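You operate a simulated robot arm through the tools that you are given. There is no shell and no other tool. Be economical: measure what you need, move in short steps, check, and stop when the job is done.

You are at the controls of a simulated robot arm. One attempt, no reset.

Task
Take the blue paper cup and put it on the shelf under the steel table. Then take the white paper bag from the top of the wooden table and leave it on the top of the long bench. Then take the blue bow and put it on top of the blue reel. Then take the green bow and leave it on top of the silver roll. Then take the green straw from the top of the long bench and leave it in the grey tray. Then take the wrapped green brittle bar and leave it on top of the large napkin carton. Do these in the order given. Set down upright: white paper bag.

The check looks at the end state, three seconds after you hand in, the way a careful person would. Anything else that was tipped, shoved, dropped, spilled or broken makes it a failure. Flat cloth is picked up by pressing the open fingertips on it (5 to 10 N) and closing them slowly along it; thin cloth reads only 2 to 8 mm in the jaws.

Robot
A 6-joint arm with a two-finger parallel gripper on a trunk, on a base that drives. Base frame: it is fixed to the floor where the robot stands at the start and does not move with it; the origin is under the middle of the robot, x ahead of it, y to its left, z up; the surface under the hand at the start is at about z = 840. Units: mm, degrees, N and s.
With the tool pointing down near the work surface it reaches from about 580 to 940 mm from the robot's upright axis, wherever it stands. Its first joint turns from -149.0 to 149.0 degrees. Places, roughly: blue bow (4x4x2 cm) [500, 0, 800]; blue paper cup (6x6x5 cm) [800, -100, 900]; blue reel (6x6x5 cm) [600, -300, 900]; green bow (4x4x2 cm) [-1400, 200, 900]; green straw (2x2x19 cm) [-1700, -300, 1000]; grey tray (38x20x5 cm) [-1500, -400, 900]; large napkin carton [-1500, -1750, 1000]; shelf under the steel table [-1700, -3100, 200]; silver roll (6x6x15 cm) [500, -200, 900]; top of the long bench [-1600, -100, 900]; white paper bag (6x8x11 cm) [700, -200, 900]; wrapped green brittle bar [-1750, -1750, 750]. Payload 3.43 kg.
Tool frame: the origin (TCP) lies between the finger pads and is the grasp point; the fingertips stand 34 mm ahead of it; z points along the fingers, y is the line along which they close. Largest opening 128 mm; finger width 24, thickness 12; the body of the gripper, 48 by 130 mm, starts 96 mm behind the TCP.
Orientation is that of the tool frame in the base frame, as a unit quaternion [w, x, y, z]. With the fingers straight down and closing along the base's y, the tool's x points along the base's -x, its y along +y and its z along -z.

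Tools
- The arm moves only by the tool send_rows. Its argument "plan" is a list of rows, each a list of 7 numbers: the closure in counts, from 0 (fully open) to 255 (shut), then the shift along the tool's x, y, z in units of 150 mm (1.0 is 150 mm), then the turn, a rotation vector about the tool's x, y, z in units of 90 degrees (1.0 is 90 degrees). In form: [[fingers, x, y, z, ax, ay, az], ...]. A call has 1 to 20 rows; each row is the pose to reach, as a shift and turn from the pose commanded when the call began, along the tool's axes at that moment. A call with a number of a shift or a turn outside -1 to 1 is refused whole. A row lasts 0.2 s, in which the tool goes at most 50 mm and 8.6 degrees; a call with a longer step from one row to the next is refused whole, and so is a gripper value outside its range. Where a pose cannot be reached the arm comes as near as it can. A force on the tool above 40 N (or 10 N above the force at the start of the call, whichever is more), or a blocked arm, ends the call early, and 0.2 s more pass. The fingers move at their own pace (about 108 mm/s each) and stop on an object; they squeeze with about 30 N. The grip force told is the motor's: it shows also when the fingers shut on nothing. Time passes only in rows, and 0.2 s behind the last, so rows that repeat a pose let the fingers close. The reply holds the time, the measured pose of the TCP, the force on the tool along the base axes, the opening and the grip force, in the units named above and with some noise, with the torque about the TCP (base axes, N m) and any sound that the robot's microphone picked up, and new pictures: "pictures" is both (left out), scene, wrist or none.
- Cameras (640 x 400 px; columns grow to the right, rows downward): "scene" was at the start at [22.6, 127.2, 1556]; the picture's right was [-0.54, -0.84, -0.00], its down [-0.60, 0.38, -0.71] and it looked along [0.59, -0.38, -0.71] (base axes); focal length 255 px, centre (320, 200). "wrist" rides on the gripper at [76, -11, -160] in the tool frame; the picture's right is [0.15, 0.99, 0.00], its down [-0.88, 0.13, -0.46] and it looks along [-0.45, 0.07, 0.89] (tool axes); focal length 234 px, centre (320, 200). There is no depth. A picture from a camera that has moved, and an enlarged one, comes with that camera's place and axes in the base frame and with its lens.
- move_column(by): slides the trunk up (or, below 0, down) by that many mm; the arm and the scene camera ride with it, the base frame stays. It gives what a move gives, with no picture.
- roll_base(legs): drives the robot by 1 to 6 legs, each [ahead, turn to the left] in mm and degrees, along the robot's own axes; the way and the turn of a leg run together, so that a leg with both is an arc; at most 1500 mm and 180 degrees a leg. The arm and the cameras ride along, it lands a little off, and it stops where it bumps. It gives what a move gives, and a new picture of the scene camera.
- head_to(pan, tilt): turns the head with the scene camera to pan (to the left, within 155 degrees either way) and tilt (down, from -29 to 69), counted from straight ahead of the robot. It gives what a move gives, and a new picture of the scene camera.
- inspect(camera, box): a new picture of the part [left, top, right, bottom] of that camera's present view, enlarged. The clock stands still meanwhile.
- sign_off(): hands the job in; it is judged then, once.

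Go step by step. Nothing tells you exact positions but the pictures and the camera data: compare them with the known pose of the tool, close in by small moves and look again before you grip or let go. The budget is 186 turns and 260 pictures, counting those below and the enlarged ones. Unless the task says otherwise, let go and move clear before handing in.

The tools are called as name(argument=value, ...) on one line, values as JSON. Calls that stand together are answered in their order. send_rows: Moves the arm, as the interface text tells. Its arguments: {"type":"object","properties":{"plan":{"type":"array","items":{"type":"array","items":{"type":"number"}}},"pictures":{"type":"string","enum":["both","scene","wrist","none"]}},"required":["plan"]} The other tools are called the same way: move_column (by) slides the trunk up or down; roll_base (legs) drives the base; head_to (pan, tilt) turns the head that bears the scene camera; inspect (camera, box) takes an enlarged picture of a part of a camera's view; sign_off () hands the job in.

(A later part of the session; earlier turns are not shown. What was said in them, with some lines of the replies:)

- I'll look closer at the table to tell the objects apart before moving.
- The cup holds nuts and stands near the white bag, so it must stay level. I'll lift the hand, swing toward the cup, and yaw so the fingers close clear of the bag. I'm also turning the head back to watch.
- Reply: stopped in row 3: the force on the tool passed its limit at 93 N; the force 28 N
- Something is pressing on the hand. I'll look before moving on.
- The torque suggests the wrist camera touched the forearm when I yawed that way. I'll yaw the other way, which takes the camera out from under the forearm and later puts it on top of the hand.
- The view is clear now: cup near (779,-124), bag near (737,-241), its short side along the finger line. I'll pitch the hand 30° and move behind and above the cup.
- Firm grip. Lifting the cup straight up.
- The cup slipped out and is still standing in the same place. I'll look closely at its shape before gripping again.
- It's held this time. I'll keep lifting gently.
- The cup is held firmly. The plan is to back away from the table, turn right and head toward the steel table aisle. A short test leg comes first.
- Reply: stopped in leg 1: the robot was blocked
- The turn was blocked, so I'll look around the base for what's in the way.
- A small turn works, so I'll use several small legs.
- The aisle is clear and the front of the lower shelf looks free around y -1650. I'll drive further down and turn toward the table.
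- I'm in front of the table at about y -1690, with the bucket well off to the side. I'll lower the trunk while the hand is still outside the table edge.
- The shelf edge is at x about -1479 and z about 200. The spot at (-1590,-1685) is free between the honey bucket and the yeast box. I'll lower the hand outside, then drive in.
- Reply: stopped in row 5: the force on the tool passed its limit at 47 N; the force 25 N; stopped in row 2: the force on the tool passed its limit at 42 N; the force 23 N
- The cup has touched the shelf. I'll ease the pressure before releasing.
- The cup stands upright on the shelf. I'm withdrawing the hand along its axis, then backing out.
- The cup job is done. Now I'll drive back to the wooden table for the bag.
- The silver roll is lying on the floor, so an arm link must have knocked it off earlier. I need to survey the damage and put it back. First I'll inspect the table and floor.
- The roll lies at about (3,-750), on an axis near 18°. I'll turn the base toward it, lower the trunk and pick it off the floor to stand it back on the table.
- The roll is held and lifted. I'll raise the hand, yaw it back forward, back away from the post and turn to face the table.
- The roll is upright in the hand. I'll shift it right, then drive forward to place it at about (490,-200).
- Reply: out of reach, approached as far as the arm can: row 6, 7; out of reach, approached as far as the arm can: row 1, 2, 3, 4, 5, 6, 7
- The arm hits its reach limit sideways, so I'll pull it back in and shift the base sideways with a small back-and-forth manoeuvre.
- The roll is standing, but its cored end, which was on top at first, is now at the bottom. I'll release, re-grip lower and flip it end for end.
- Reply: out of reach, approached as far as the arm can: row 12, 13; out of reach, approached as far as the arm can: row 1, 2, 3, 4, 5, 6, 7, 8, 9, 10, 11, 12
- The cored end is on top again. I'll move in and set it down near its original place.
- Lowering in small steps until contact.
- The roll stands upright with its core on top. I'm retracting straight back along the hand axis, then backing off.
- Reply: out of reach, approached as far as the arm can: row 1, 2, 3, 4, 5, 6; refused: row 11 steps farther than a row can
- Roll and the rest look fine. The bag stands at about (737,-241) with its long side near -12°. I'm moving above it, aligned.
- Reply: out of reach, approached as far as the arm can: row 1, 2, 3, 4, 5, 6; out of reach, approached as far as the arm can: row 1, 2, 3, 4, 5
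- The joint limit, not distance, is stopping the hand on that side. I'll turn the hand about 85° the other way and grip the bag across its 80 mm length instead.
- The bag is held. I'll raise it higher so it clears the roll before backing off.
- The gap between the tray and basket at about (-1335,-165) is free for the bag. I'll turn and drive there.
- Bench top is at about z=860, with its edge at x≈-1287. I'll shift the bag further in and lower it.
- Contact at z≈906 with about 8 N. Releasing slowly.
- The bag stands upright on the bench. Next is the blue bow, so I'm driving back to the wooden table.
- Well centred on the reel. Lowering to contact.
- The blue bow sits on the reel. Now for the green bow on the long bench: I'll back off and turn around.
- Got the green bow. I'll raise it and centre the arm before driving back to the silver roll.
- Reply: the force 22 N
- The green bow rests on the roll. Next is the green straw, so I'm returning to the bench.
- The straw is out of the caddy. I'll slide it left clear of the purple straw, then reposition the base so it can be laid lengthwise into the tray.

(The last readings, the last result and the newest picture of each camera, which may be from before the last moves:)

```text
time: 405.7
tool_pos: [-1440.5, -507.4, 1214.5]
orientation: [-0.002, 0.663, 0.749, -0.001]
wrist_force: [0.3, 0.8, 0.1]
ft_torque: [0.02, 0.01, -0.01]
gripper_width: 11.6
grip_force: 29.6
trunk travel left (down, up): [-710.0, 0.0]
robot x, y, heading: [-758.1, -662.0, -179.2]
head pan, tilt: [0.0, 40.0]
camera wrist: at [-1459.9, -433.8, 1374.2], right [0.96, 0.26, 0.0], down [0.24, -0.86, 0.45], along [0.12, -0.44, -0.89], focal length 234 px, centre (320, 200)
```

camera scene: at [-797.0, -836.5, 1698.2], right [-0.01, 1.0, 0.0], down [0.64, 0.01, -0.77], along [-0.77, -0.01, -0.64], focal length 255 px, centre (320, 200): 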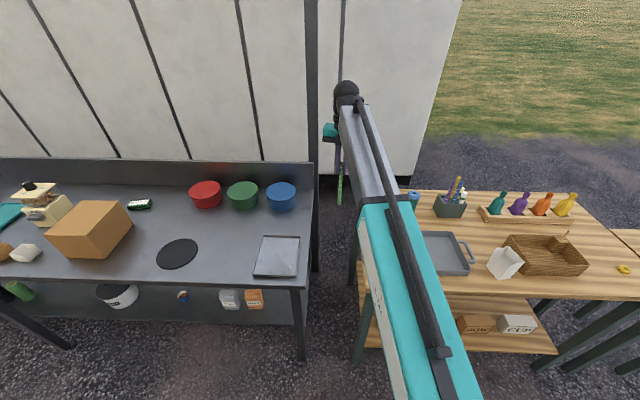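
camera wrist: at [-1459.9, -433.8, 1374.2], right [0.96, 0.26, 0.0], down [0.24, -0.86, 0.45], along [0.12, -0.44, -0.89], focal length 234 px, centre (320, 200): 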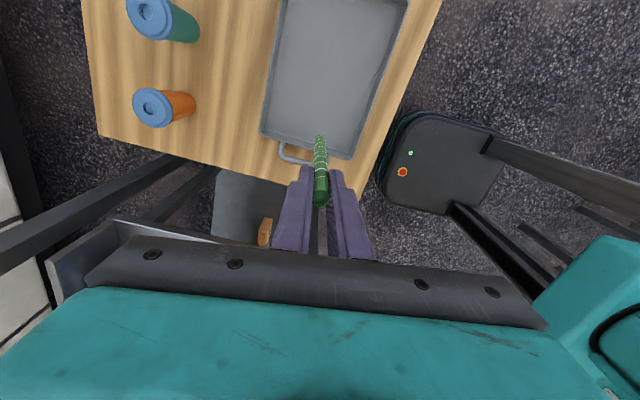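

send_rows(plan=[[255, 0, 0, 0, 0, 0.085, 0], [255, 0, 0, 0, 0, 0.17, 0], [255, 0, 0, 0, 0, 0.255, 0], [255, 0, 0, 0, 0, 0.34, 0], [255, 0, 0, 0, 0, 0.425, 0], [255, 0, 0, 0, 0, 0.51, 0], [255, 0, 0, 0, 0, 0.595, 0], [255, 0, 0, 0, 0, 0.68, 0], [255, 0, 0, 0, 0, 0.76, 0], [255, 0, 0, 0, 0, 0.8, 0], [255, 0, 0, 0, 0, 0.8, 0]], pictures="both")

```text
time: 408.1
tool_pos: [-1440.9, -508.5, 1214.0]
orientation: [-0.443, 0.537, 0.604, 0.389]
wrist_force: [1.1, 0.1, -0.3]
ft_torque: [0.01, -0.02, 0.0]
gripper_width: 11.8
grip_force: 29.8
trunk travel left (down, up): [-710.0, 0.0]
robot x, y, heading: [-757.9, -662.1, -178.8]
head pan, tilt: [0.0, 40.0]
camera scene: at [-796.7, -834.6, 1698.4], right [-0.01, 1.0, 0.0], down [0.64, 0.01, -0.77], along [-0.77, -0.01, -0.64], focal length 255 px, centre (320, 200)
camera wrist: at [-1436.1, -637.8, 1335.2], right [0.98, 0.16, 0.13], down [0.21, -0.68, -0.7], along [-0.02, 0.71, -0.7], focal length 234 px, centre (320, 200)
```

scene: 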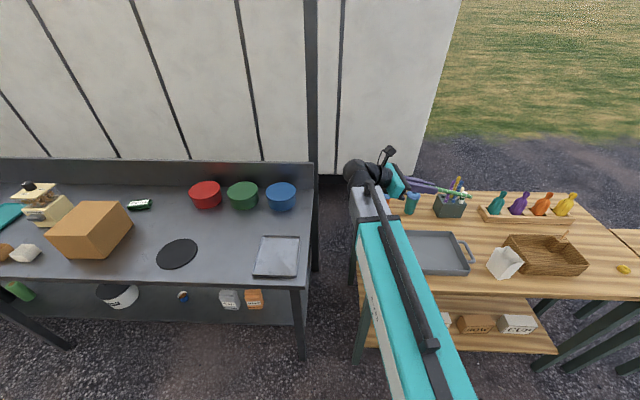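
wrist: 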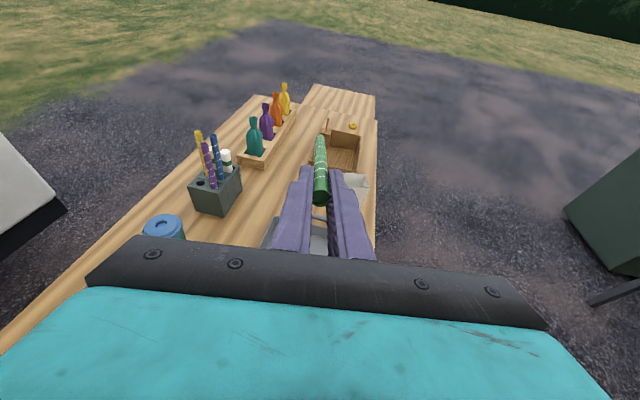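

The straw now points along the tray, 18° below level. I'll lower the trunk, then creep down.

move_column(by=-235)

inspect(camera="wrist", box=[0, 0, 640, 400])

head_to(pan=-25, tilt=40)

```text
time: 410.6
tool_pos: [-1441.4, -507.7, 978.3]
orientation: [-0.442, 0.537, 0.604, 0.389]
wrist_force: [0.5, 0.1, -0.4]
ft_torque: [0.01, -0.02, -0.02]
gripper_width: 11.4
grip_force: 30.5
trunk travel left (down, up): [-475.0, 235.0]
robot x, y, heading: [-755.8, -663.7, -179.1]
head pan, tilt: [0.0, 40.0]
```

```text
1.00 times, centred on (320, 200) of wrist (not enlarged: the box is as wide or as high as the picture)
camera zoom: at [-1436.1, -637.6, 1100.3], right [0.98, 0.16, 0.13], down [0.21, -0.68, -0.7], along [-0.02, 0.71, -0.7], focal length 234 px, centre (320, 200)
```

zoom: 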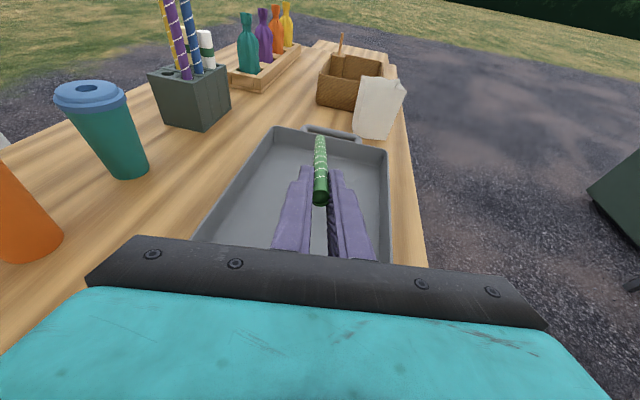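

```text
time: 411.5
tool_pos: [-1440.6, -509.4, 977.9]
orientation: [-0.442, 0.537, 0.605, 0.388]
wrist_force: [0.2, -1.6, 0.3]
ft_torque: [-0.05, 0.0, 0.0]
gripper_width: 11.7
grip_force: 30.3
trunk travel left (down, up): [-475.0, 235.0]
robot x, y, heading: [-758.7, -662.8, -179.1]
head pan, tilt: [-25.0, 40.0]
camera scene: at [-789.3, -798.6, 1463.4], right [0.41, 0.91, 0.0], down [0.59, -0.26, -0.77], along [-0.7, 0.31, -0.64], focal length 255 px, centre (320, 200)
```

scene: 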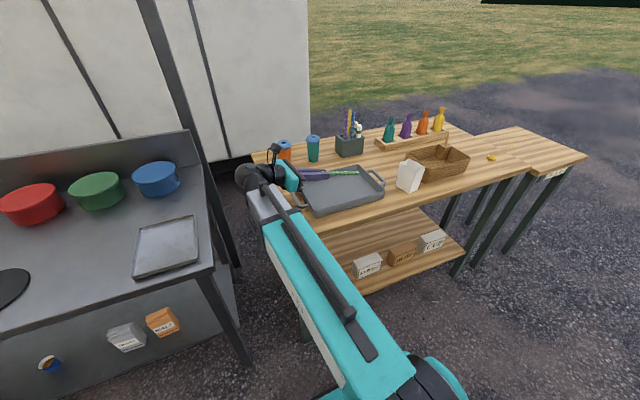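

send_rows(plan=[[255, -0.06, 0, 0.019, 0, 0, 0], [255, -0.12, 0, 0.039, 0, 0, 0], [255, -0.18, 0, 0.058, 0, 0, 0], [255, -0.21, 0, 0.068, 0, 0, 0], [255, -0.23, 0, 0.074, 0, 0, 0], [255, -0.24, 0, 0.077, 0, 0, 0], [255, -0.25, 0, 0.08, 0, 0, 0], [255, -0.26, 0, 0.084, 0, 0, 0], [255, -0.26, 0, 0.084, 0, 0, 0]], pictures="wrist")

```text
time: 413.5
tool_pos: [-1440.3, -508.4, 938.0]
orientation: [-0.442, 0.537, 0.604, 0.389]
wrist_force: [0.3, -0.8, -0.8]
ft_torque: [0.01, 0.02, 0.01]
gripper_width: 11.6
grip_force: 29.8
trunk travel left (down, up): [-475.0, 235.0]
robot x, y, heading: [-756.9, -661.4, -179.1]
head pan, tilt: [-25.0, 40.0]
camera wrist: at [-1436.3, -637.9, 1059.1], right [0.98, 0.16, 0.13], down [0.21, -0.68, -0.7], along [-0.02, 0.71, -0.7], focal length 234 px, centre (320, 200)
```

wrist: 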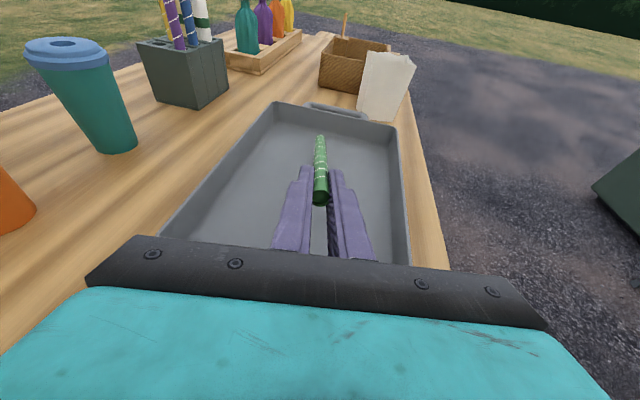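

send_rows(plan=[[255, -0.012, 0, 0.004, 0, 0, 0], [255, -0.025, 0, 0.008, 0, 0, 0], [255, -0.038, 0, 0.012, 0, 0, 0], [255, -0.05, 0, 0.016, 0, 0, 0], [255, -0.05, 0, 0.016, 0, 0, 0]], pictures="none")

inspect(camera="scene", box=[230, 120, 430, 230])

```text
time: 414.7
tool_pos: [-1440.3, -509.4, 928.6]
orientation: [-0.442, 0.537, 0.605, 0.388]
wrist_force: [-0.2, 0.1, -0.6]
ft_torque: [0.01, -0.01, 0.01]
gripper_width: 11.6
grip_force: 29.9
trunk travel left (down, up): [-475.0, 235.0]
robot x, y, heading: [-758.9, -662.9, -179.2]
head pan, tilt: [-25.0, 40.0]
```

```text
3.20 times, centred on (330, 175) of scene
camera zoom: at [-789.3, -798.6, 1463.4], right [0.41, 0.91, 0.0], down [0.59, -0.26, -0.77], along [-0.7, 0.31, -0.64], focal length 815 px, centre (288, 280)
```

zoom: 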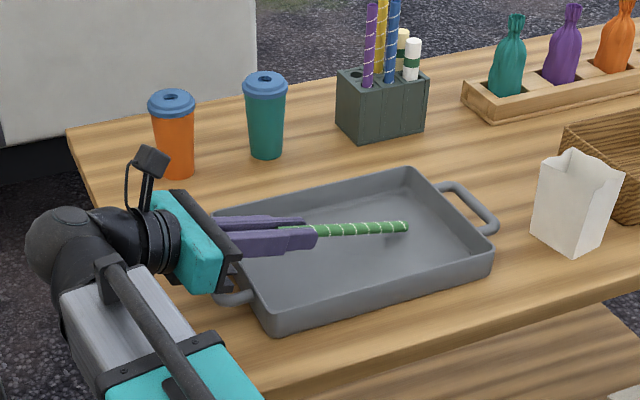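

send_rows(plan=[[255, -0.02, 0, 0.007, 0, 0, 0], [255, -0.04, 0, 0.013, 0, 0, 0], [255, -0.06, 0, 0.02, 0, 0, 0], [255, -0.08, 0, 0.026, 0, 0, 0], [255, -0.09, 0, 0.029, 0, 0, 0], [255, -0.09, 0, 0.029, 0, 0, 0]], pictures="none")

inspect(camera="scene", box=[280, 150, 400, 230])

```text
time: 416.1
tool_pos: [-1440.1, -508.8, 915.5]
orientation: [-0.442, 0.537, 0.604, 0.388]
wrist_force: [-1.2, -1.5, 5.5]
ft_torque: [0.92, 0.11, 0.04]
gripper_width: 11.5
grip_force: 30.2
trunk travel left (down, up): [-475.0, 235.0]
robot x, y, heading: [-756.1, -660.3, -179.1]
head pan, tilt: [-25.0, 40.0]
```

```text
5.00 times, centred on (340, 190) of scene
camera zoom: at [-788.8, -798.9, 1463.4], right [0.41, 0.91, 0.0], down [0.59, -0.26, -0.77], along [-0.7, 0.31, -0.64], focal length 1273 px, centre (220, 250)
```

zoom: 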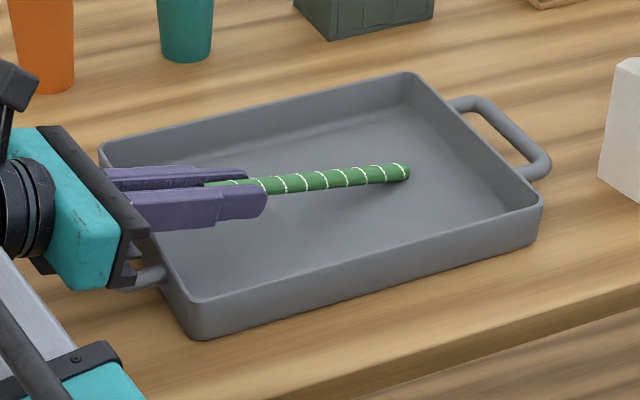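

The straw tip touches the tray floor. Releasing slowly.

send_rows(plan=[[228, 0, 0, 0, 0, 0, 0], [220, 0, 0, 0, 0, 0, 0], [205, 0, 0, 0, 0, 0, 0], [180, 0, 0, 0, 0, 0, 0], [180, 0, 0, 0, 0, 0, 0]], pictures="none")

inspect(camera="scene", box=[280, 150, 400, 230])

```text
time: 417.3
tool_pos: [-1440.9, -509.1, 915.8]
orientation: [-0.441, 0.538, 0.604, 0.389]
wrist_force: [-0.8, -0.4, 0.1]
ft_torque: [0.02, 0.02, 0.0]
gripper_width: 37.6
grip_force: 0.0
trunk travel left (down, up): [-475.0, 235.0]
robot x, y, heading: [-757.8, -664.7, -179.4]
head pan, tilt: [-25.0, 40.0]
```

```text
5.00 times, centred on (340, 190) of scene
camera zoom: at [-789.3, -798.6, 1463.4], right [0.41, 0.91, 0.0], down [0.59, -0.26, -0.77], along [-0.7, 0.31, -0.64], focal length 1273 px, centre (220, 250)
```

zoom: 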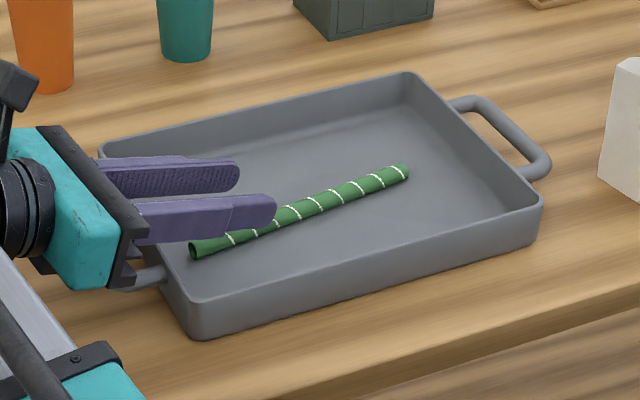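

The straw is in the tray. Raising clear, then levelling the hand and driving to the steel table for the brittle bar.

move_column(by=235)

send_rows(plan=[[180, 0, 0, 0, 0, -0.085, 0], [180, 0, 0, 0, 0, -0.17, 0], [180, 0, 0, 0, 0, -0.255, 0], [180, 0, 0, 0, 0, -0.34, 0], [180, 0, 0, 0, 0, -0.425, 0], [180, 0, 0, 0, 0, -0.51, 0], [180, 0, 0, 0, 0, -0.595, 0], [180, 0, 0, 0, 0, -0.68, 0], [180, 0, 0, 0, 0, -0.76, 0], [180, 0, 0, 0, 0, -0.8, 0], [180, 0, 0, 0, 0, -0.8, 0]], pictures="none")

inspect(camera="scene", box=[230, 120, 640, 330])

roll_base(legs=[[0, 30], [0, 30], [0, 30], [1060, 0], [0, -30], [0, -30]])

```text
time: 419.7
tool_pos: [-1440.4, -509.3, 1150.1]
orientation: [-0.441, 0.538, 0.603, 0.39]
wrist_force: [0.6, -1.0, 0.2]
ft_torque: [-0.04, 0.01, 0.0]
gripper_width: 37.6
grip_force: 0.1
trunk travel left (down, up): [-710.0, 0.0]
robot x, y, heading: [-756.9, -662.2, -179.2]
head pan, tilt: [-25.0, 40.0]
```

```text
time: 422.1
tool_pos: [-1440.8, -508.5, 1149.6]
orientation: [-0.002, 0.663, 0.749, -0.002]
wrist_force: [1.1, -0.1, 0.4]
ft_torque: [0.0, 0.02, 0.0]
gripper_width: 37.4
grip_force: 0.0
trunk travel left (down, up): [-710.0, 0.0]
robot x, y, heading: [-761.5, -665.2, -179.0]
head pan, tilt: [-25.0, 40.0]
```

```text
1.56 times, centred on (435, 225) of scene
camera zoom: at [-789.3, -798.6, 1698.4], right [0.41, 0.91, 0.0], down [0.59, -0.26, -0.77], along [-0.7, 0.31, -0.64], focal length 398 px, centre (140, 161)
```

zoom: 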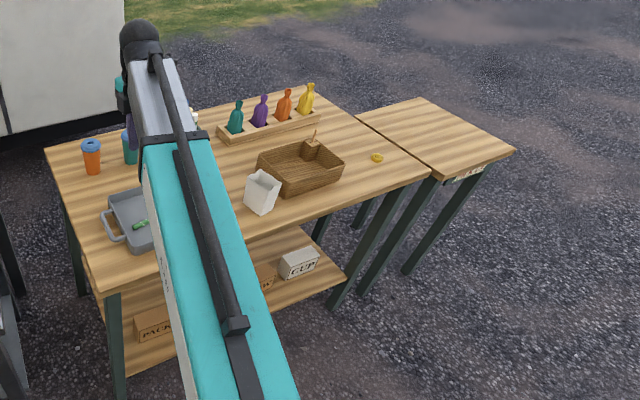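

```text
time: 438.2
tool_pos: [-1406.2, -1943.6, 1148.4]
orientation: [-0.001, 0.451, 0.892, -0.001]
wrist_force: [-0.9, -0.6, 0.4]
ft_torque: [-0.01, -0.05, 0.01]
gripper_width: 37.8
grip_force: 0.1
trunk travel left (down, up): [-710.0, 0.0]
robot x, y, heading: [-745.7, -1722.9, -149.6]
head pan, tilt: [-25.0, 40.0]
camera scene: at [-709.5, -1854.1, 1698.5], right [-0.1, 1.0, 0.0], down [0.64, 0.06, -0.77], along [-0.76, -0.07, -0.64], focal length 255 px, centre (320, 200)
```

scene: 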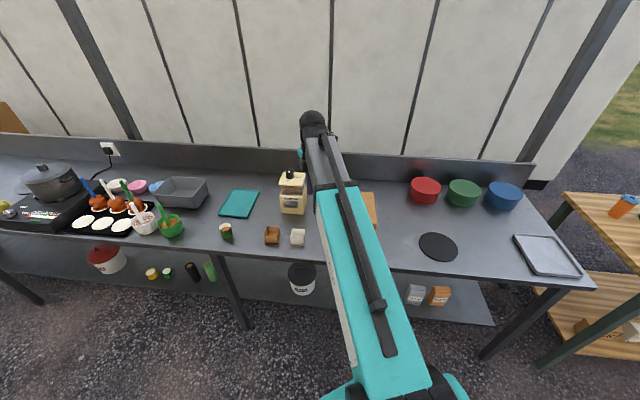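

roll_base(legs=[[0, -30]])

inspect(camera="wrist", box=[0, 0, 640, 400])

head_to(pan=10, tilt=40)

```text
time: 440.6
tool_pos: [-1425.6, -1582.9, 1151.1]
orientation: [-0.002, 0.669, 0.743, -0.001]
wrist_force: [0.7, 0.0, 0.1]
ft_torque: [0.05, -0.01, 0.0]
gripper_width: 37.6
grip_force: 0.0
trunk travel left (down, up): [-710.0, 0.0]
robot x, y, heading: [-746.9, -1706.2, -179.6]
head pan, tilt: [-25.0, 40.0]
camera scene: at [-776.3, -1845.1, 1698.3], right [0.41, 0.91, 0.0], down [0.58, -0.26, -0.77], along [-0.7, 0.32, -0.64], focal length 255 px, centre (320, 200)
```

scene: 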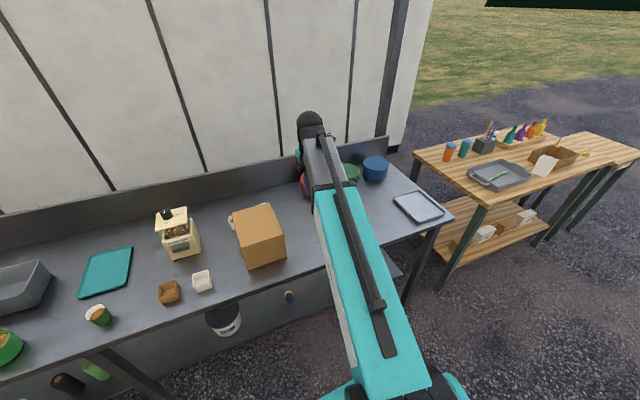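

```text
1.00 times, centred on (320, 200) of wrist (not enlarged: the box is as wide or as high as the picture)
camera zoom: at [-1444.2, -1509.8, 1312.0], right [0.97, 0.25, -0.01], down [0.23, -0.86, 0.45], along [0.11, -0.44, -0.89], focal length 234 px, centre (320, 200)
```

zoom: 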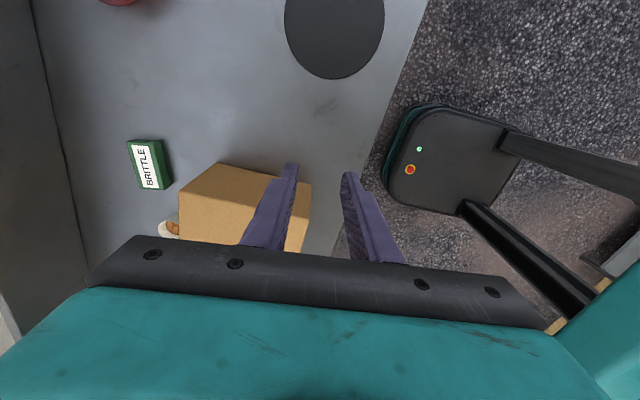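

```text
time: 441.6
tool_pos: [-1426.9, -1582.1, 1149.7]
orientation: [-0.002, 0.668, 0.744, -0.002]
wrist_force: [-0.1, -1.1, 0.0]
ft_torque: [0.0, 0.06, -0.02]
gripper_width: 37.6
grip_force: 0.1
trunk travel left (down, up): [-710.0, 0.0]
robot x, y, heading: [-746.9, -1707.6, -179.2]
head pan, tilt: [10.0, 40.0]
camera scene: at [-784.1, -1894.0, 1698.4], right [-0.18, 0.98, 0.0], down [0.63, 0.12, -0.77], along [-0.75, -0.14, -0.64], focal length 255 px, centre (320, 200)
```

scene: 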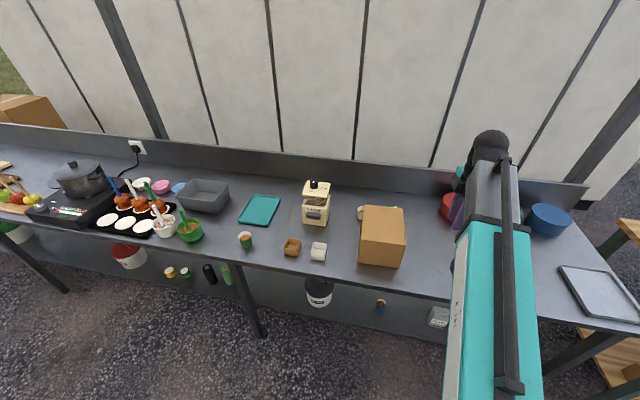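

inspect(camera="scene", box=[280, 160, 440, 290])

inspect(camera="wrist", box=[90, 100, 350, 260])

```text
3.08 times, centred on (360, 225) of scene
camera zoom: at [-784.1, -1894.0, 1698.4], right [-0.18, 0.98, 0.0], down [0.63, 0.12, -0.77], along [-0.75, -0.14, -0.64], focal length 783 px, centre (197, 123)
```

zoom: 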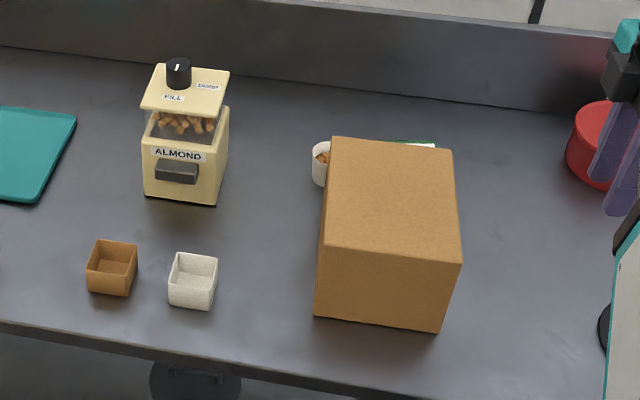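

```text
2.46 times, centred on (220, 180) of wrist
camera zoom: at [-1445.4, -1508.3, 1311.0], right [0.97, 0.25, 0.0], down [0.23, -0.86, 0.45], along [0.11, -0.44, -0.89], focal length 576 px, centre (566, 249)
```

zoom: 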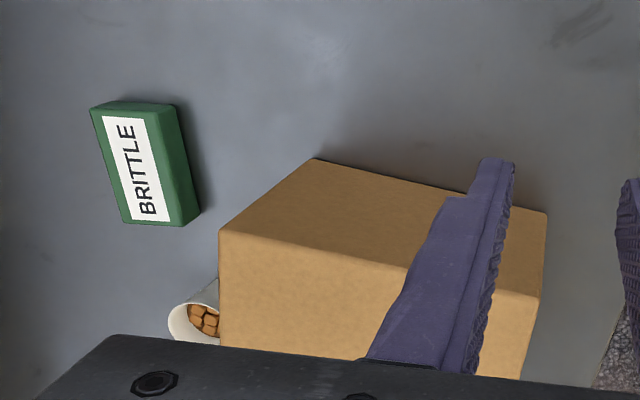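

The bar is at about (-1726,-1726), its long side along -79°. The carton top spans x -1597..-1405 and y -1861..-1700 at z≈1012. I'll move in closer and over the bar.

roll_base(legs=[[160, 0]])

send_rows(plan=[[66, -0.14, -0.17, 0, 0, 0, -0.02], [66, -0.28, -0.34, 0, 0, 0, -0.04], [66, -0.42, -0.51, 0, 0, 0, -0.055], [66, -0.57, -0.68, 0, 0, 0, -0.055], [66, -0.72, -0.85, 0, 0, 0, -0.055], [66, -0.855, -1.0, 0, 0, 0, -0.055], [66, -0.855, -1.0, 0.3, 0, 0, -0.055], [66, -0.855, -1.0, 0.6, 0, 0, -0.055], [66, -0.855, -1.0, 0.6, 0, 0, -0.055]], pictures="wrist")

```text
time: 443.2
tool_pos: [-1593.1, -1583.9, 1149.6]
orientation: [-0.003, 0.669, 0.743, 0.0]
wrist_force: [0.2, 0.1, -0.3]
ft_torque: [0.0, -0.03, -0.04]
gripper_width: 37.7
grip_force: 0.0
trunk travel left (down, up): [-710.0, 0.0]
robot x, y, heading: [-913.9, -1711.8, -179.3]
head pan, tilt: [10.0, 40.0]
camera scene: at [-949.8, -1895.8, 1698.4], right [-0.18, 0.98, 0.0], down [0.63, 0.12, -0.77], along [-0.75, -0.14, -0.64], focal length 255 px, centre (320, 200)
```

scene: 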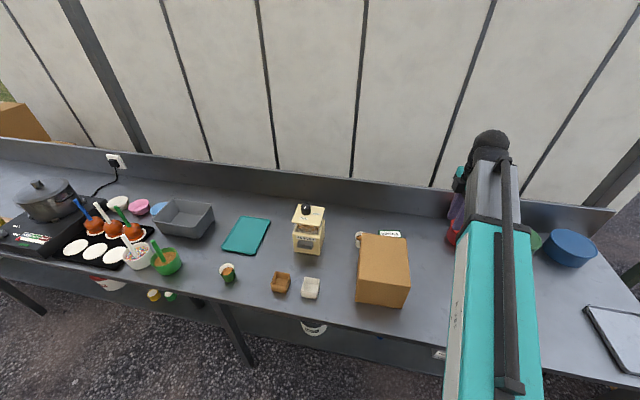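

```text
time: 445.2
tool_pos: [-1726.4, -1726.9, 1062.0]
orientation: [-0.002, 0.635, 0.772, -0.001]
wrist_force: [0.4, 0.8, -0.6]
ft_torque: [0.01, 0.01, -0.01]
gripper_width: 94.6
grip_force: 0.0
trunk travel left (down, up): [-710.0, 0.0]
robot x, y, heading: [-908.7, -1710.3, -179.8]
head pan, tilt: [10.0, 40.0]
camera wrist: at [-1751.3, -1655.8, 1223.2], right [0.94, 0.33, -0.01], down [0.3, -0.84, 0.45], along [0.15, -0.43, -0.89], focal length 234 px, centre (320, 200)
```

wrist: 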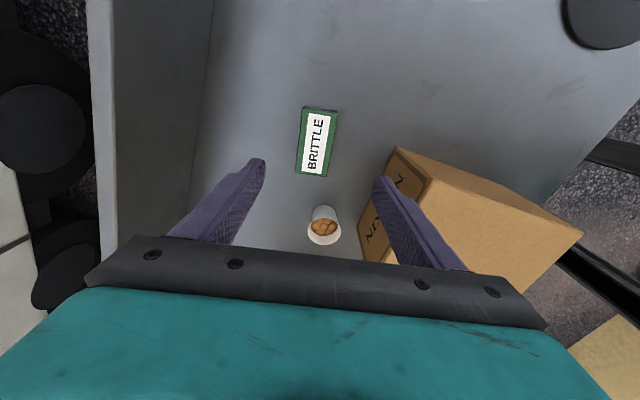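

send_rows(plan=[[66, -0.027, -0.033, 0.2, 0, 0, 0], [66, -0.027, -0.033, 0.4, 0, 0, 0], [66, -0.027, -0.033, 0.6, 0, 0, 0], [66, -0.027, -0.033, 0.75, 0, 0, 0], [66, -0.027, -0.033, 0.88, 0, 0, 0], [66, -0.027, -0.033, 0.88, 0, 0, 0]], pictures="wrist")

```text
time: 446.6
tool_pos: [-1732.8, -1732.7, 928.7]
orientation: [-0.002, 0.635, 0.772, -0.002]
wrist_force: [-0.2, 0.2, 0.9]
ft_torque: [0.04, -0.02, 0.01]
gripper_width: 94.9
grip_force: 0.0
trunk travel left (down, up): [-710.0, 0.0]
robot x, y, heading: [-913.4, -1711.0, -179.4]
head pan, tilt: [10.0, 40.0]
camera wrist: at [-1757.4, -1660.6, 1089.3], right [0.94, 0.33, 0.0], down [0.3, -0.84, 0.45], along [0.15, -0.43, -0.89], focal length 234 px, centre (320, 200)
```

wrist: 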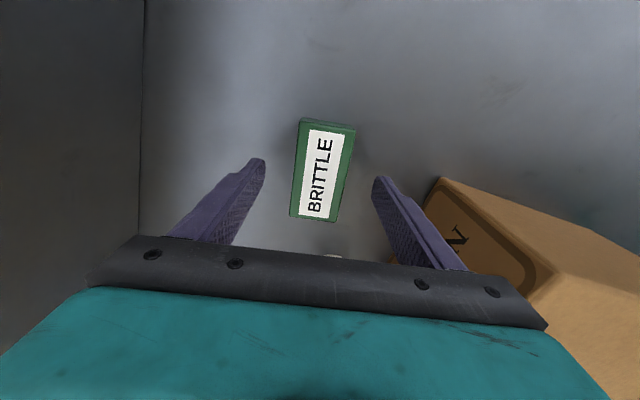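

send_rows(plan=[[66, 0.01, 0, 0.04, 0, 0, 0], [66, 0.01, 0, 0.07, 0, 0, 0], [66, 0.01, 0, 0.085, 0, 0, 0], [66, 0.01, 0, 0.1, 0, 0, 0], [66, 0.01, 0, 0.115, 0, 0, 0], [66, 0.01, 0, 0.13, 0, 0, 0]], pictures="none")

```text
time: 448.0
tool_pos: [-1732.3, -1730.8, 908.6]
orientation: [-0.002, 0.635, 0.772, -0.002]
wrist_force: [0.1, -0.1, 0.3]
ft_torque: [-0.01, 0.03, 0.0]
gripper_width: 95.2
grip_force: 0.0
trunk travel left (down, up): [-710.0, 0.0]
robot x, y, heading: [-913.4, -1709.7, -179.7]
head pan, tilt: [10.0, 40.0]
```

send_rows(plan=[[66, 0, 0, 0.013, 0, 0, 0], [66, 0, 0, 0.026, 0, 0, 0], [66, 0, 0, 0.04, 0, 0, 0]], pictures="wrist")

```text
time: 448.8
tool_pos: [-1731.8, -1730.2, 903.9]
orientation: [-0.003, 0.636, 0.772, -0.001]
wrist_force: [0.6, -0.5, -0.6]
ft_torque: [-0.01, -0.02, 0.02]
gripper_width: 94.7
grip_force: 0.0
trunk travel left (down, up): [-710.0, 0.0]
robot x, y, heading: [-911.1, -1709.6, -179.4]
head pan, tilt: [10.0, 40.0]
camera wrist: at [-1757.0, -1658.3, 1064.4], right [0.94, 0.33, 0.0], down [0.3, -0.84, 0.45], along [0.15, -0.43, -0.89], focal length 234 px, centre (320, 200)
```

wrist: 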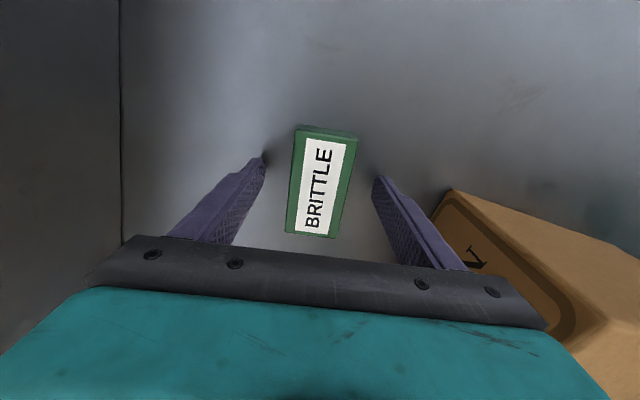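

send_rows(plan=[[100, 0, 0, 0, 0, 0, 0], [130, 0, 0, 0, 0, 0, 0], [160, 0, 0, 0, 0, 0, 0], [255, 0, 0, 0, 0, 0, 0], [255, 0, 0, 0, 0, 0, 0], [255, 0, 0, -0.03, 0, 0, 0], [255, 0, 0, -0.08, 0, 0, 0], [255, 0, 0, -0.15, 0, 0, 0], [255, 0, 0, -0.25, 0, 0, 0], [255, 0, 0, -0.35, 0, 0, 0], [255, 0, 0, -0.5, 0, 0, 0], [255, 0, 0, -0.7, 0, 0, 0], [255, 0, 0, -0.9, 0, 0, 0], [255, 0, 0, -1.0, 0, 0, 0], [255, 0, 0, -1.0, 0, 0, 0]], pictures="wrist")

```text
time: 452.0
tool_pos: [-1730.6, -1728.5, 1054.1]
orientation: [-0.003, 0.636, 0.772, -0.002]
wrist_force: [0.4, -0.3, -2.4]
ft_torque: [0.03, 0.02, -0.01]
gripper_width: 49.6
grip_force: 30.5
trunk travel left (down, up): [-710.0, 0.0]
robot x, y, heading: [-909.3, -1711.9, -179.4]
head pan, tilt: [10.0, 40.0]
camera wrist: at [-1756.5, -1657.5, 1214.6], right [0.94, 0.33, 0.0], down [0.3, -0.84, 0.45], along [0.15, -0.43, -0.89], focal length 234 px, centre (320, 200)
```

wrist: 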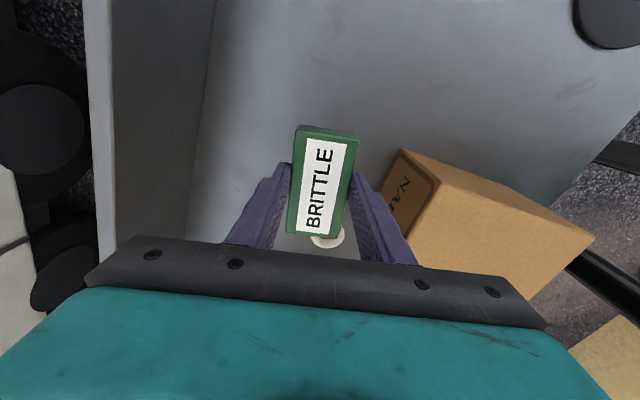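

send_rows(plan=[[255, 0, 0, -0.1, 0, 0, 0], [255, 0, 0, -0.25, 0, 0, 0], [255, 0, 0, -0.4, 0, 0, 0], [255, 0, 0, -0.4, 0, 0, 0]], pictures="none")

roll_base(legs=[[-160, 0]])

send_rows(plan=[[255, -0.14, 0.1, 0, 0, 0, 0], [255, -0.28, 0.2, 0, 0, 0, 0], [255, -0.42, 0.35, 0, 0, 0, 0], [255, -0.42, 0.35, 0, 0, 0, 0]], pictures="wrist")

```text
time: 453.0
tool_pos: [-1732.3, -1730.6, 1114.0]
orientation: [-0.002, 0.636, 0.772, -0.001]
wrist_force: [0.1, -0.2, -2.2]
ft_torque: [0.02, -0.02, -0.03]
gripper_width: 49.4
grip_force: 30.3
trunk travel left (down, up): [-710.0, 0.0]
robot x, y, heading: [-910.2, -1707.2, -179.6]
head pan, tilt: [10.0, 40.0]
```

```text
time: 454.5
tool_pos: [-1568.6, -1727.6, 1114.3]
orientation: [-0.003, 0.636, 0.772, -0.002]
wrist_force: [-0.2, 0.1, -0.2]
ft_torque: [-0.04, 0.02, -0.03]
gripper_width: 49.5
grip_force: 29.7
trunk travel left (down, up): [-710.0, 0.0]
robot x, y, heading: [-754.1, -1706.6, -179.3]
head pan, tilt: [10.0, 40.0]
camera scene: at [-786.5, -1894.1, 1698.5], right [-0.18, 0.98, 0.0], down [0.63, 0.12, -0.77], along [-0.75, -0.14, -0.64], focal length 255 px, centre (320, 200)
```

scene: 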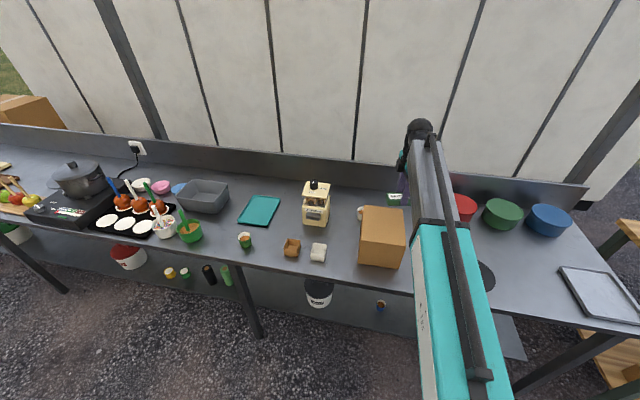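

```text
time: 455.5
tool_pos: [-1506.1, -1779.8, 1111.4]
orientation: [-0.003, 0.636, 0.771, -0.001]
wrist_force: [-0.2, 0.0, -2.2]
ft_torque: [0.0, -0.01, -0.01]
gripper_width: 49.7
grip_force: 30.9
trunk travel left (down, up): [-710.0, 0.0]
robot x, y, heading: [-748.0, -1707.7, -179.9]
head pan, tilt: [10.0, 40.0]
camera wrist: at [-1532.1, -1708.0, 1272.2], right [0.94, 0.33, 0.0], down [0.3, -0.84, 0.45], along [0.15, -0.43, -0.89], focal length 234 px, centre (320, 200)
```

wrist: 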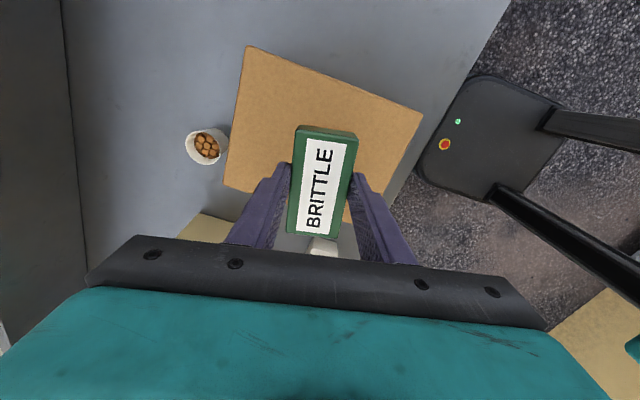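

send_rows(plan=[[255, 0, -0.03, 0.1, 0, 0, 0], [255, 0, -0.03, 0.2, 0, 0, 0], [255, 0, -0.03, 0.3, 0, 0, 0], [255, 0, -0.03, 0.36, 0, 0, 0], [255, 0, -0.03, 0.375, 0, 0, 0], [255, 0, -0.03, 0.39, 0, 0, 0], [255, 0, -0.03, 0.405, 0, 0, 0], [255, 0, -0.03, 0.405, 0, 0, 0]], pictures="none")

send_rows(plan=[[255, 0, 0, 0.01, 0, 0, 0], [255, 0, 0, 0.02, 0, 0, 0], [255, 0, 0, 0.03, 0, 0, 0], [255, 0, 0, 0.04, 0, 0, 0]], pictures="none")

```text
time: 457.3
tool_pos: [-1512.0, -1780.5, 1051.8]
orientation: [-0.002, 0.636, 0.772, -0.001]
wrist_force: [-0.2, 0.4, -2.1]
ft_torque: [0.04, -0.01, 0.02]
gripper_width: 49.5
grip_force: 30.0
trunk travel left (down, up): [-710.0, 0.0]
robot x, y, heading: [-750.1, -1706.1, -179.2]
head pan, tilt: [10.0, 40.0]
```

```text
time: 458.3
tool_pos: [-1511.3, -1780.1, 1046.1]
orientation: [-0.003, 0.636, 0.772, -0.002]
wrist_force: [-0.3, 0.0, -1.9]
ft_torque: [-0.01, 0.0, 0.0]
gripper_width: 49.4
grip_force: 29.3
trunk travel left (down, up): [-710.0, 0.0]
robot x, y, heading: [-752.9, -1705.7, -179.5]
head pan, tilt: [10.0, 40.0]
```

send_rows(plan=[[255, 0, 0, 0.01, 0, 0, 0], [255, 0, 0, 0.02, 0, 0, 0], [255, 0, 0, 0.03, 0, 0, 0], [255, 0, 0, 0.04, 0, 0, 0], [255, 0, 0, 0.05, 0, 0, 0]], pictures="none")

```text
time: 459.5
tool_pos: [-1512.1, -1780.5, 1039.4]
orientation: [-0.003, 0.636, 0.772, -0.003]
wrist_force: [-5.3, -1.1, 25.2]
ft_torque: [-0.03, -0.04, 0.01]
gripper_width: 49.8
grip_force: 30.0
trunk travel left (down, up): [-710.0, 0.0]
robot x, y, heading: [-751.8, -1713.3, -179.5]
head pan, tilt: [10.0, 40.0]
```

The bar is on the carton. I'm easing the pressure, releasing and lifting.

send_rows(plan=[[255, 0, 0, -0.01, 0, 0, 0], [255, 0, 0, -0.015, 0, 0, 0], [150, 0, 0, -0.015, 0, 0, 0], [140, 0, 0, -0.015, 0, 0, 0], [110, 0, 0, -0.015, 0, 0, 0], [100, 0, 0, -0.015, 0, 0, 0]], pictures="none")

send_rows(plan=[[100, 0, 0, -0.1, 0, 0, 0], [100, 0, 0, -0.3, 0, 0, 0], [100, 0, 0, -0.5, 0, 0, 0], [100, 0, 0, -0.75, 0, 0, 0], [100, 0, 0, -0.75, 0, 0, 0]], pictures="wrist")

roll_base(legs=[[-250, 0]])

head_to(pan=-45, tilt=30)

```text
time: 460.9
tool_pos: [-1511.8, -1781.4, 1040.0]
orientation: [-0.001, 0.636, 0.772, -0.001]
wrist_force: [0.6, -0.6, -0.4]
ft_torque: [0.0, 0.03, -0.01]
gripper_width: 77.8
grip_force: 0.0
trunk travel left (down, up): [-710.0, 0.0]
robot x, y, heading: [-748.9, -1703.8, -179.4]
head pan, tilt: [10.0, 40.0]
```

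```text
time: 462.1
tool_pos: [-1510.8, -1781.9, 1153.1]
orientation: [-0.002, 0.636, 0.771, -0.001]
wrist_force: [-0.6, -0.1, 0.1]
ft_torque: [-0.03, 0.03, -0.03]
gripper_width: 77.9
grip_force: 0.1
trunk travel left (down, up): [-710.0, 0.0]
robot x, y, heading: [-750.4, -1706.3, -179.5]
head pan, tilt: [10.0, 40.0]
camera wrist: at [-1536.6, -1710.2, 1314.6], right [0.94, 0.33, 0.0], down [0.3, -0.84, 0.45], along [0.15, -0.43, -0.89], focal length 234 px, centre (320, 200)
```

wrist: 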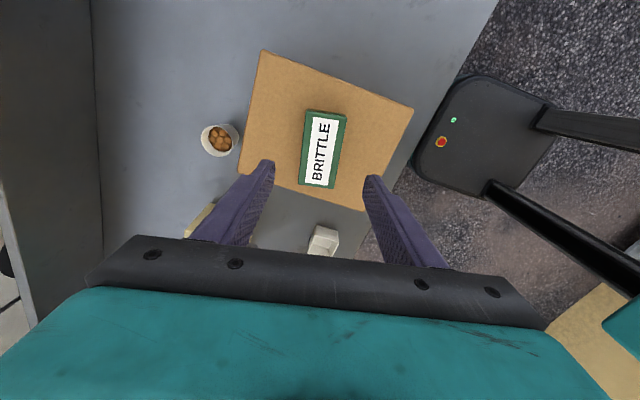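

```text
time: 464.1
tool_pos: [-1262.6, -1779.5, 1154.2]
orientation: [-0.002, 0.635, 0.773, -0.002]
wrist_force: [0.1, 0.5, 0.6]
ft_torque: [-0.03, -0.01, 0.04]
gripper_width: 77.8
grip_force: 0.0
trunk travel left (down, up): [-710.0, 0.0]
robot x, y, heading: [-501.2, -1709.0, -179.3]
head pan, tilt: [10.0, 40.0]
camera scene: at [-537.2, -1891.7, 1698.4], right [-0.18, 0.98, 0.0], down [0.63, 0.12, -0.77], along [-0.75, -0.14, -0.64], focal length 255 px, centre (320, 200)
```

scene: 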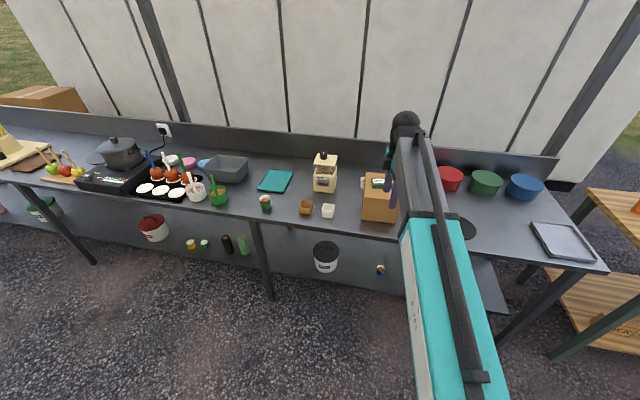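

```text
time: 465.3
tool_pos: [-1262.2, -1780.4, 1153.7]
orientation: [-0.002, 0.635, 0.772, -0.002]
wrist_force: [-0.8, -0.3, 0.4]
ft_torque: [0.01, 0.02, 0.04]
gripper_width: 77.7
grip_force: 0.1
trunk travel left (down, up): [-710.0, 0.0]
robot x, y, heading: [-498.4, -1706.6, -179.5]
head pan, tilt: [-45.0, 30.0]
camera scene: at [-519.6, -1812.8, 1713.7], right [0.7, 0.72, 0.0], down [0.36, -0.35, -0.87], along [-0.62, 0.6, -0.5], focal length 255 px, centre (320, 200)
```

scene: 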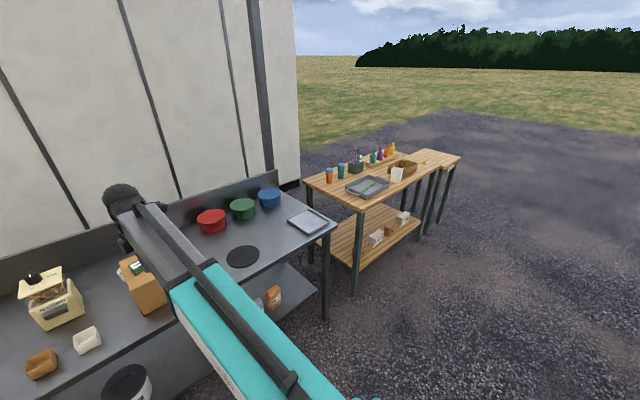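

inspect(camera="scene", box=[300, 130, 460, 220])

head_to(pan=-125, tilt=25)

head_to(pan=25, tilt=45)

```text
4.00 times, centred on (380, 175) of scene
camera zoom: at [-519.6, -1812.8, 1713.7], right [0.7, 0.72, 0.0], down [0.36, -0.35, -0.87], along [-0.62, 0.6, -0.5], focal length 1018 px, centre (80, 300)
```

zoom: 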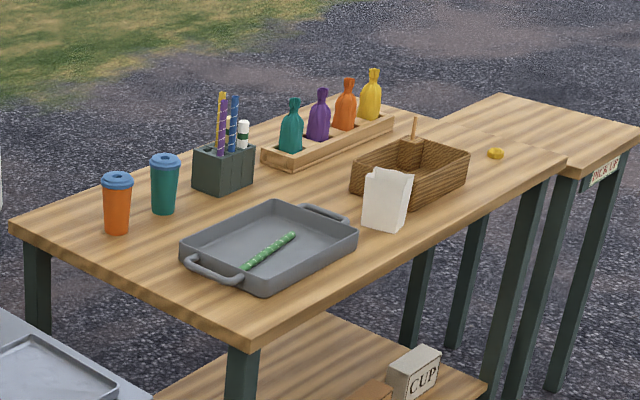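

```text
time: 466.8
tool_pos: [-1262.6, -1780.6, 1154.0]
orientation: [-0.003, 0.635, 0.772, -0.001]
wrist_force: [0.6, -0.1, 0.3]
ft_torque: [0.0, -0.01, -0.02]
gripper_width: 77.8
grip_force: 0.1
trunk travel left (down, up): [-710.0, 0.0]
robot x, y, heading: [-497.4, -1707.8, -179.6]
head pan, tilt: [-125.0, 25.0]
camera scene: at [-403.0, -1799.9, 1721.7], right [0.83, -0.56, 0.0], down [-0.24, -0.35, -0.91], along [0.51, 0.75, -0.42], focal length 255 px, centre (320, 200)
```

scene: 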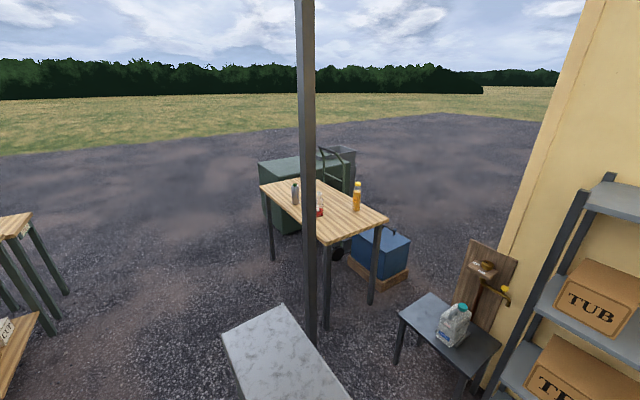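

```text
time: 469.2
tool_pos: [-1262.1, -1781.5, 1153.7]
orientation: [-0.002, 0.636, 0.772, -0.003]
wrist_force: [-0.3, -0.2, 0.3]
ft_torque: [0.0, 0.01, 0.0]
gripper_width: 78.0
grip_force: 0.1
trunk travel left (down, up): [-710.0, 0.0]
robot x, y, heading: [-500.7, -1709.6, -179.3]
head pan, tilt: [25.0, 45.0]
camera scene: at [-528.3, -1911.1, 1691.1], right [-0.43, 0.9, 0.0], down [0.64, 0.31, -0.71], along [-0.64, -0.31, -0.71], focal length 255 px, centre (320, 200)
```

scene: 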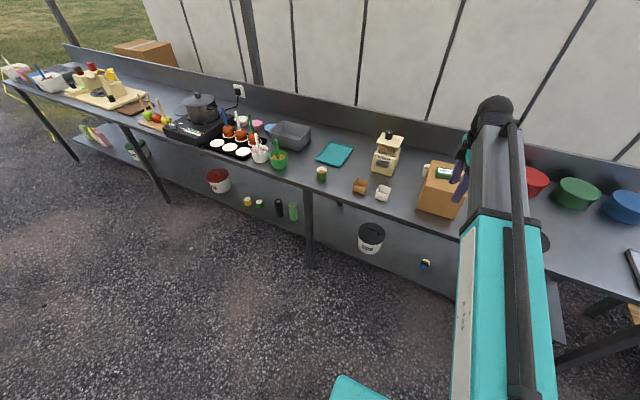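

All six items look to be where they belong, the roll is still standing with the green bow on it, and the hand is clear. Handing in.

sign_off()

```text
The job is handed in.
```

All six items are where you asked and I've handed the job in, but I knocked the silver roll off the wooden table along the way. I put it back upright with the same end up, within a few centimetres of where it was. I didn't see any damage, but it may count against the result.

- **Blue paper cup:** on the shelf under the steel table, upright. My first grip slipped off, but the cup stayed standing.
- **White paper bag:** upright on the long bench, between the tray and the basket.
- **Blue bow:** on top of the blue reel.
- **Green bow:** on top of the silver roll.
- **Green straw:** lying in the grey tray.
- **Wrapped green brittle bar:** on top of the large napkin carton.
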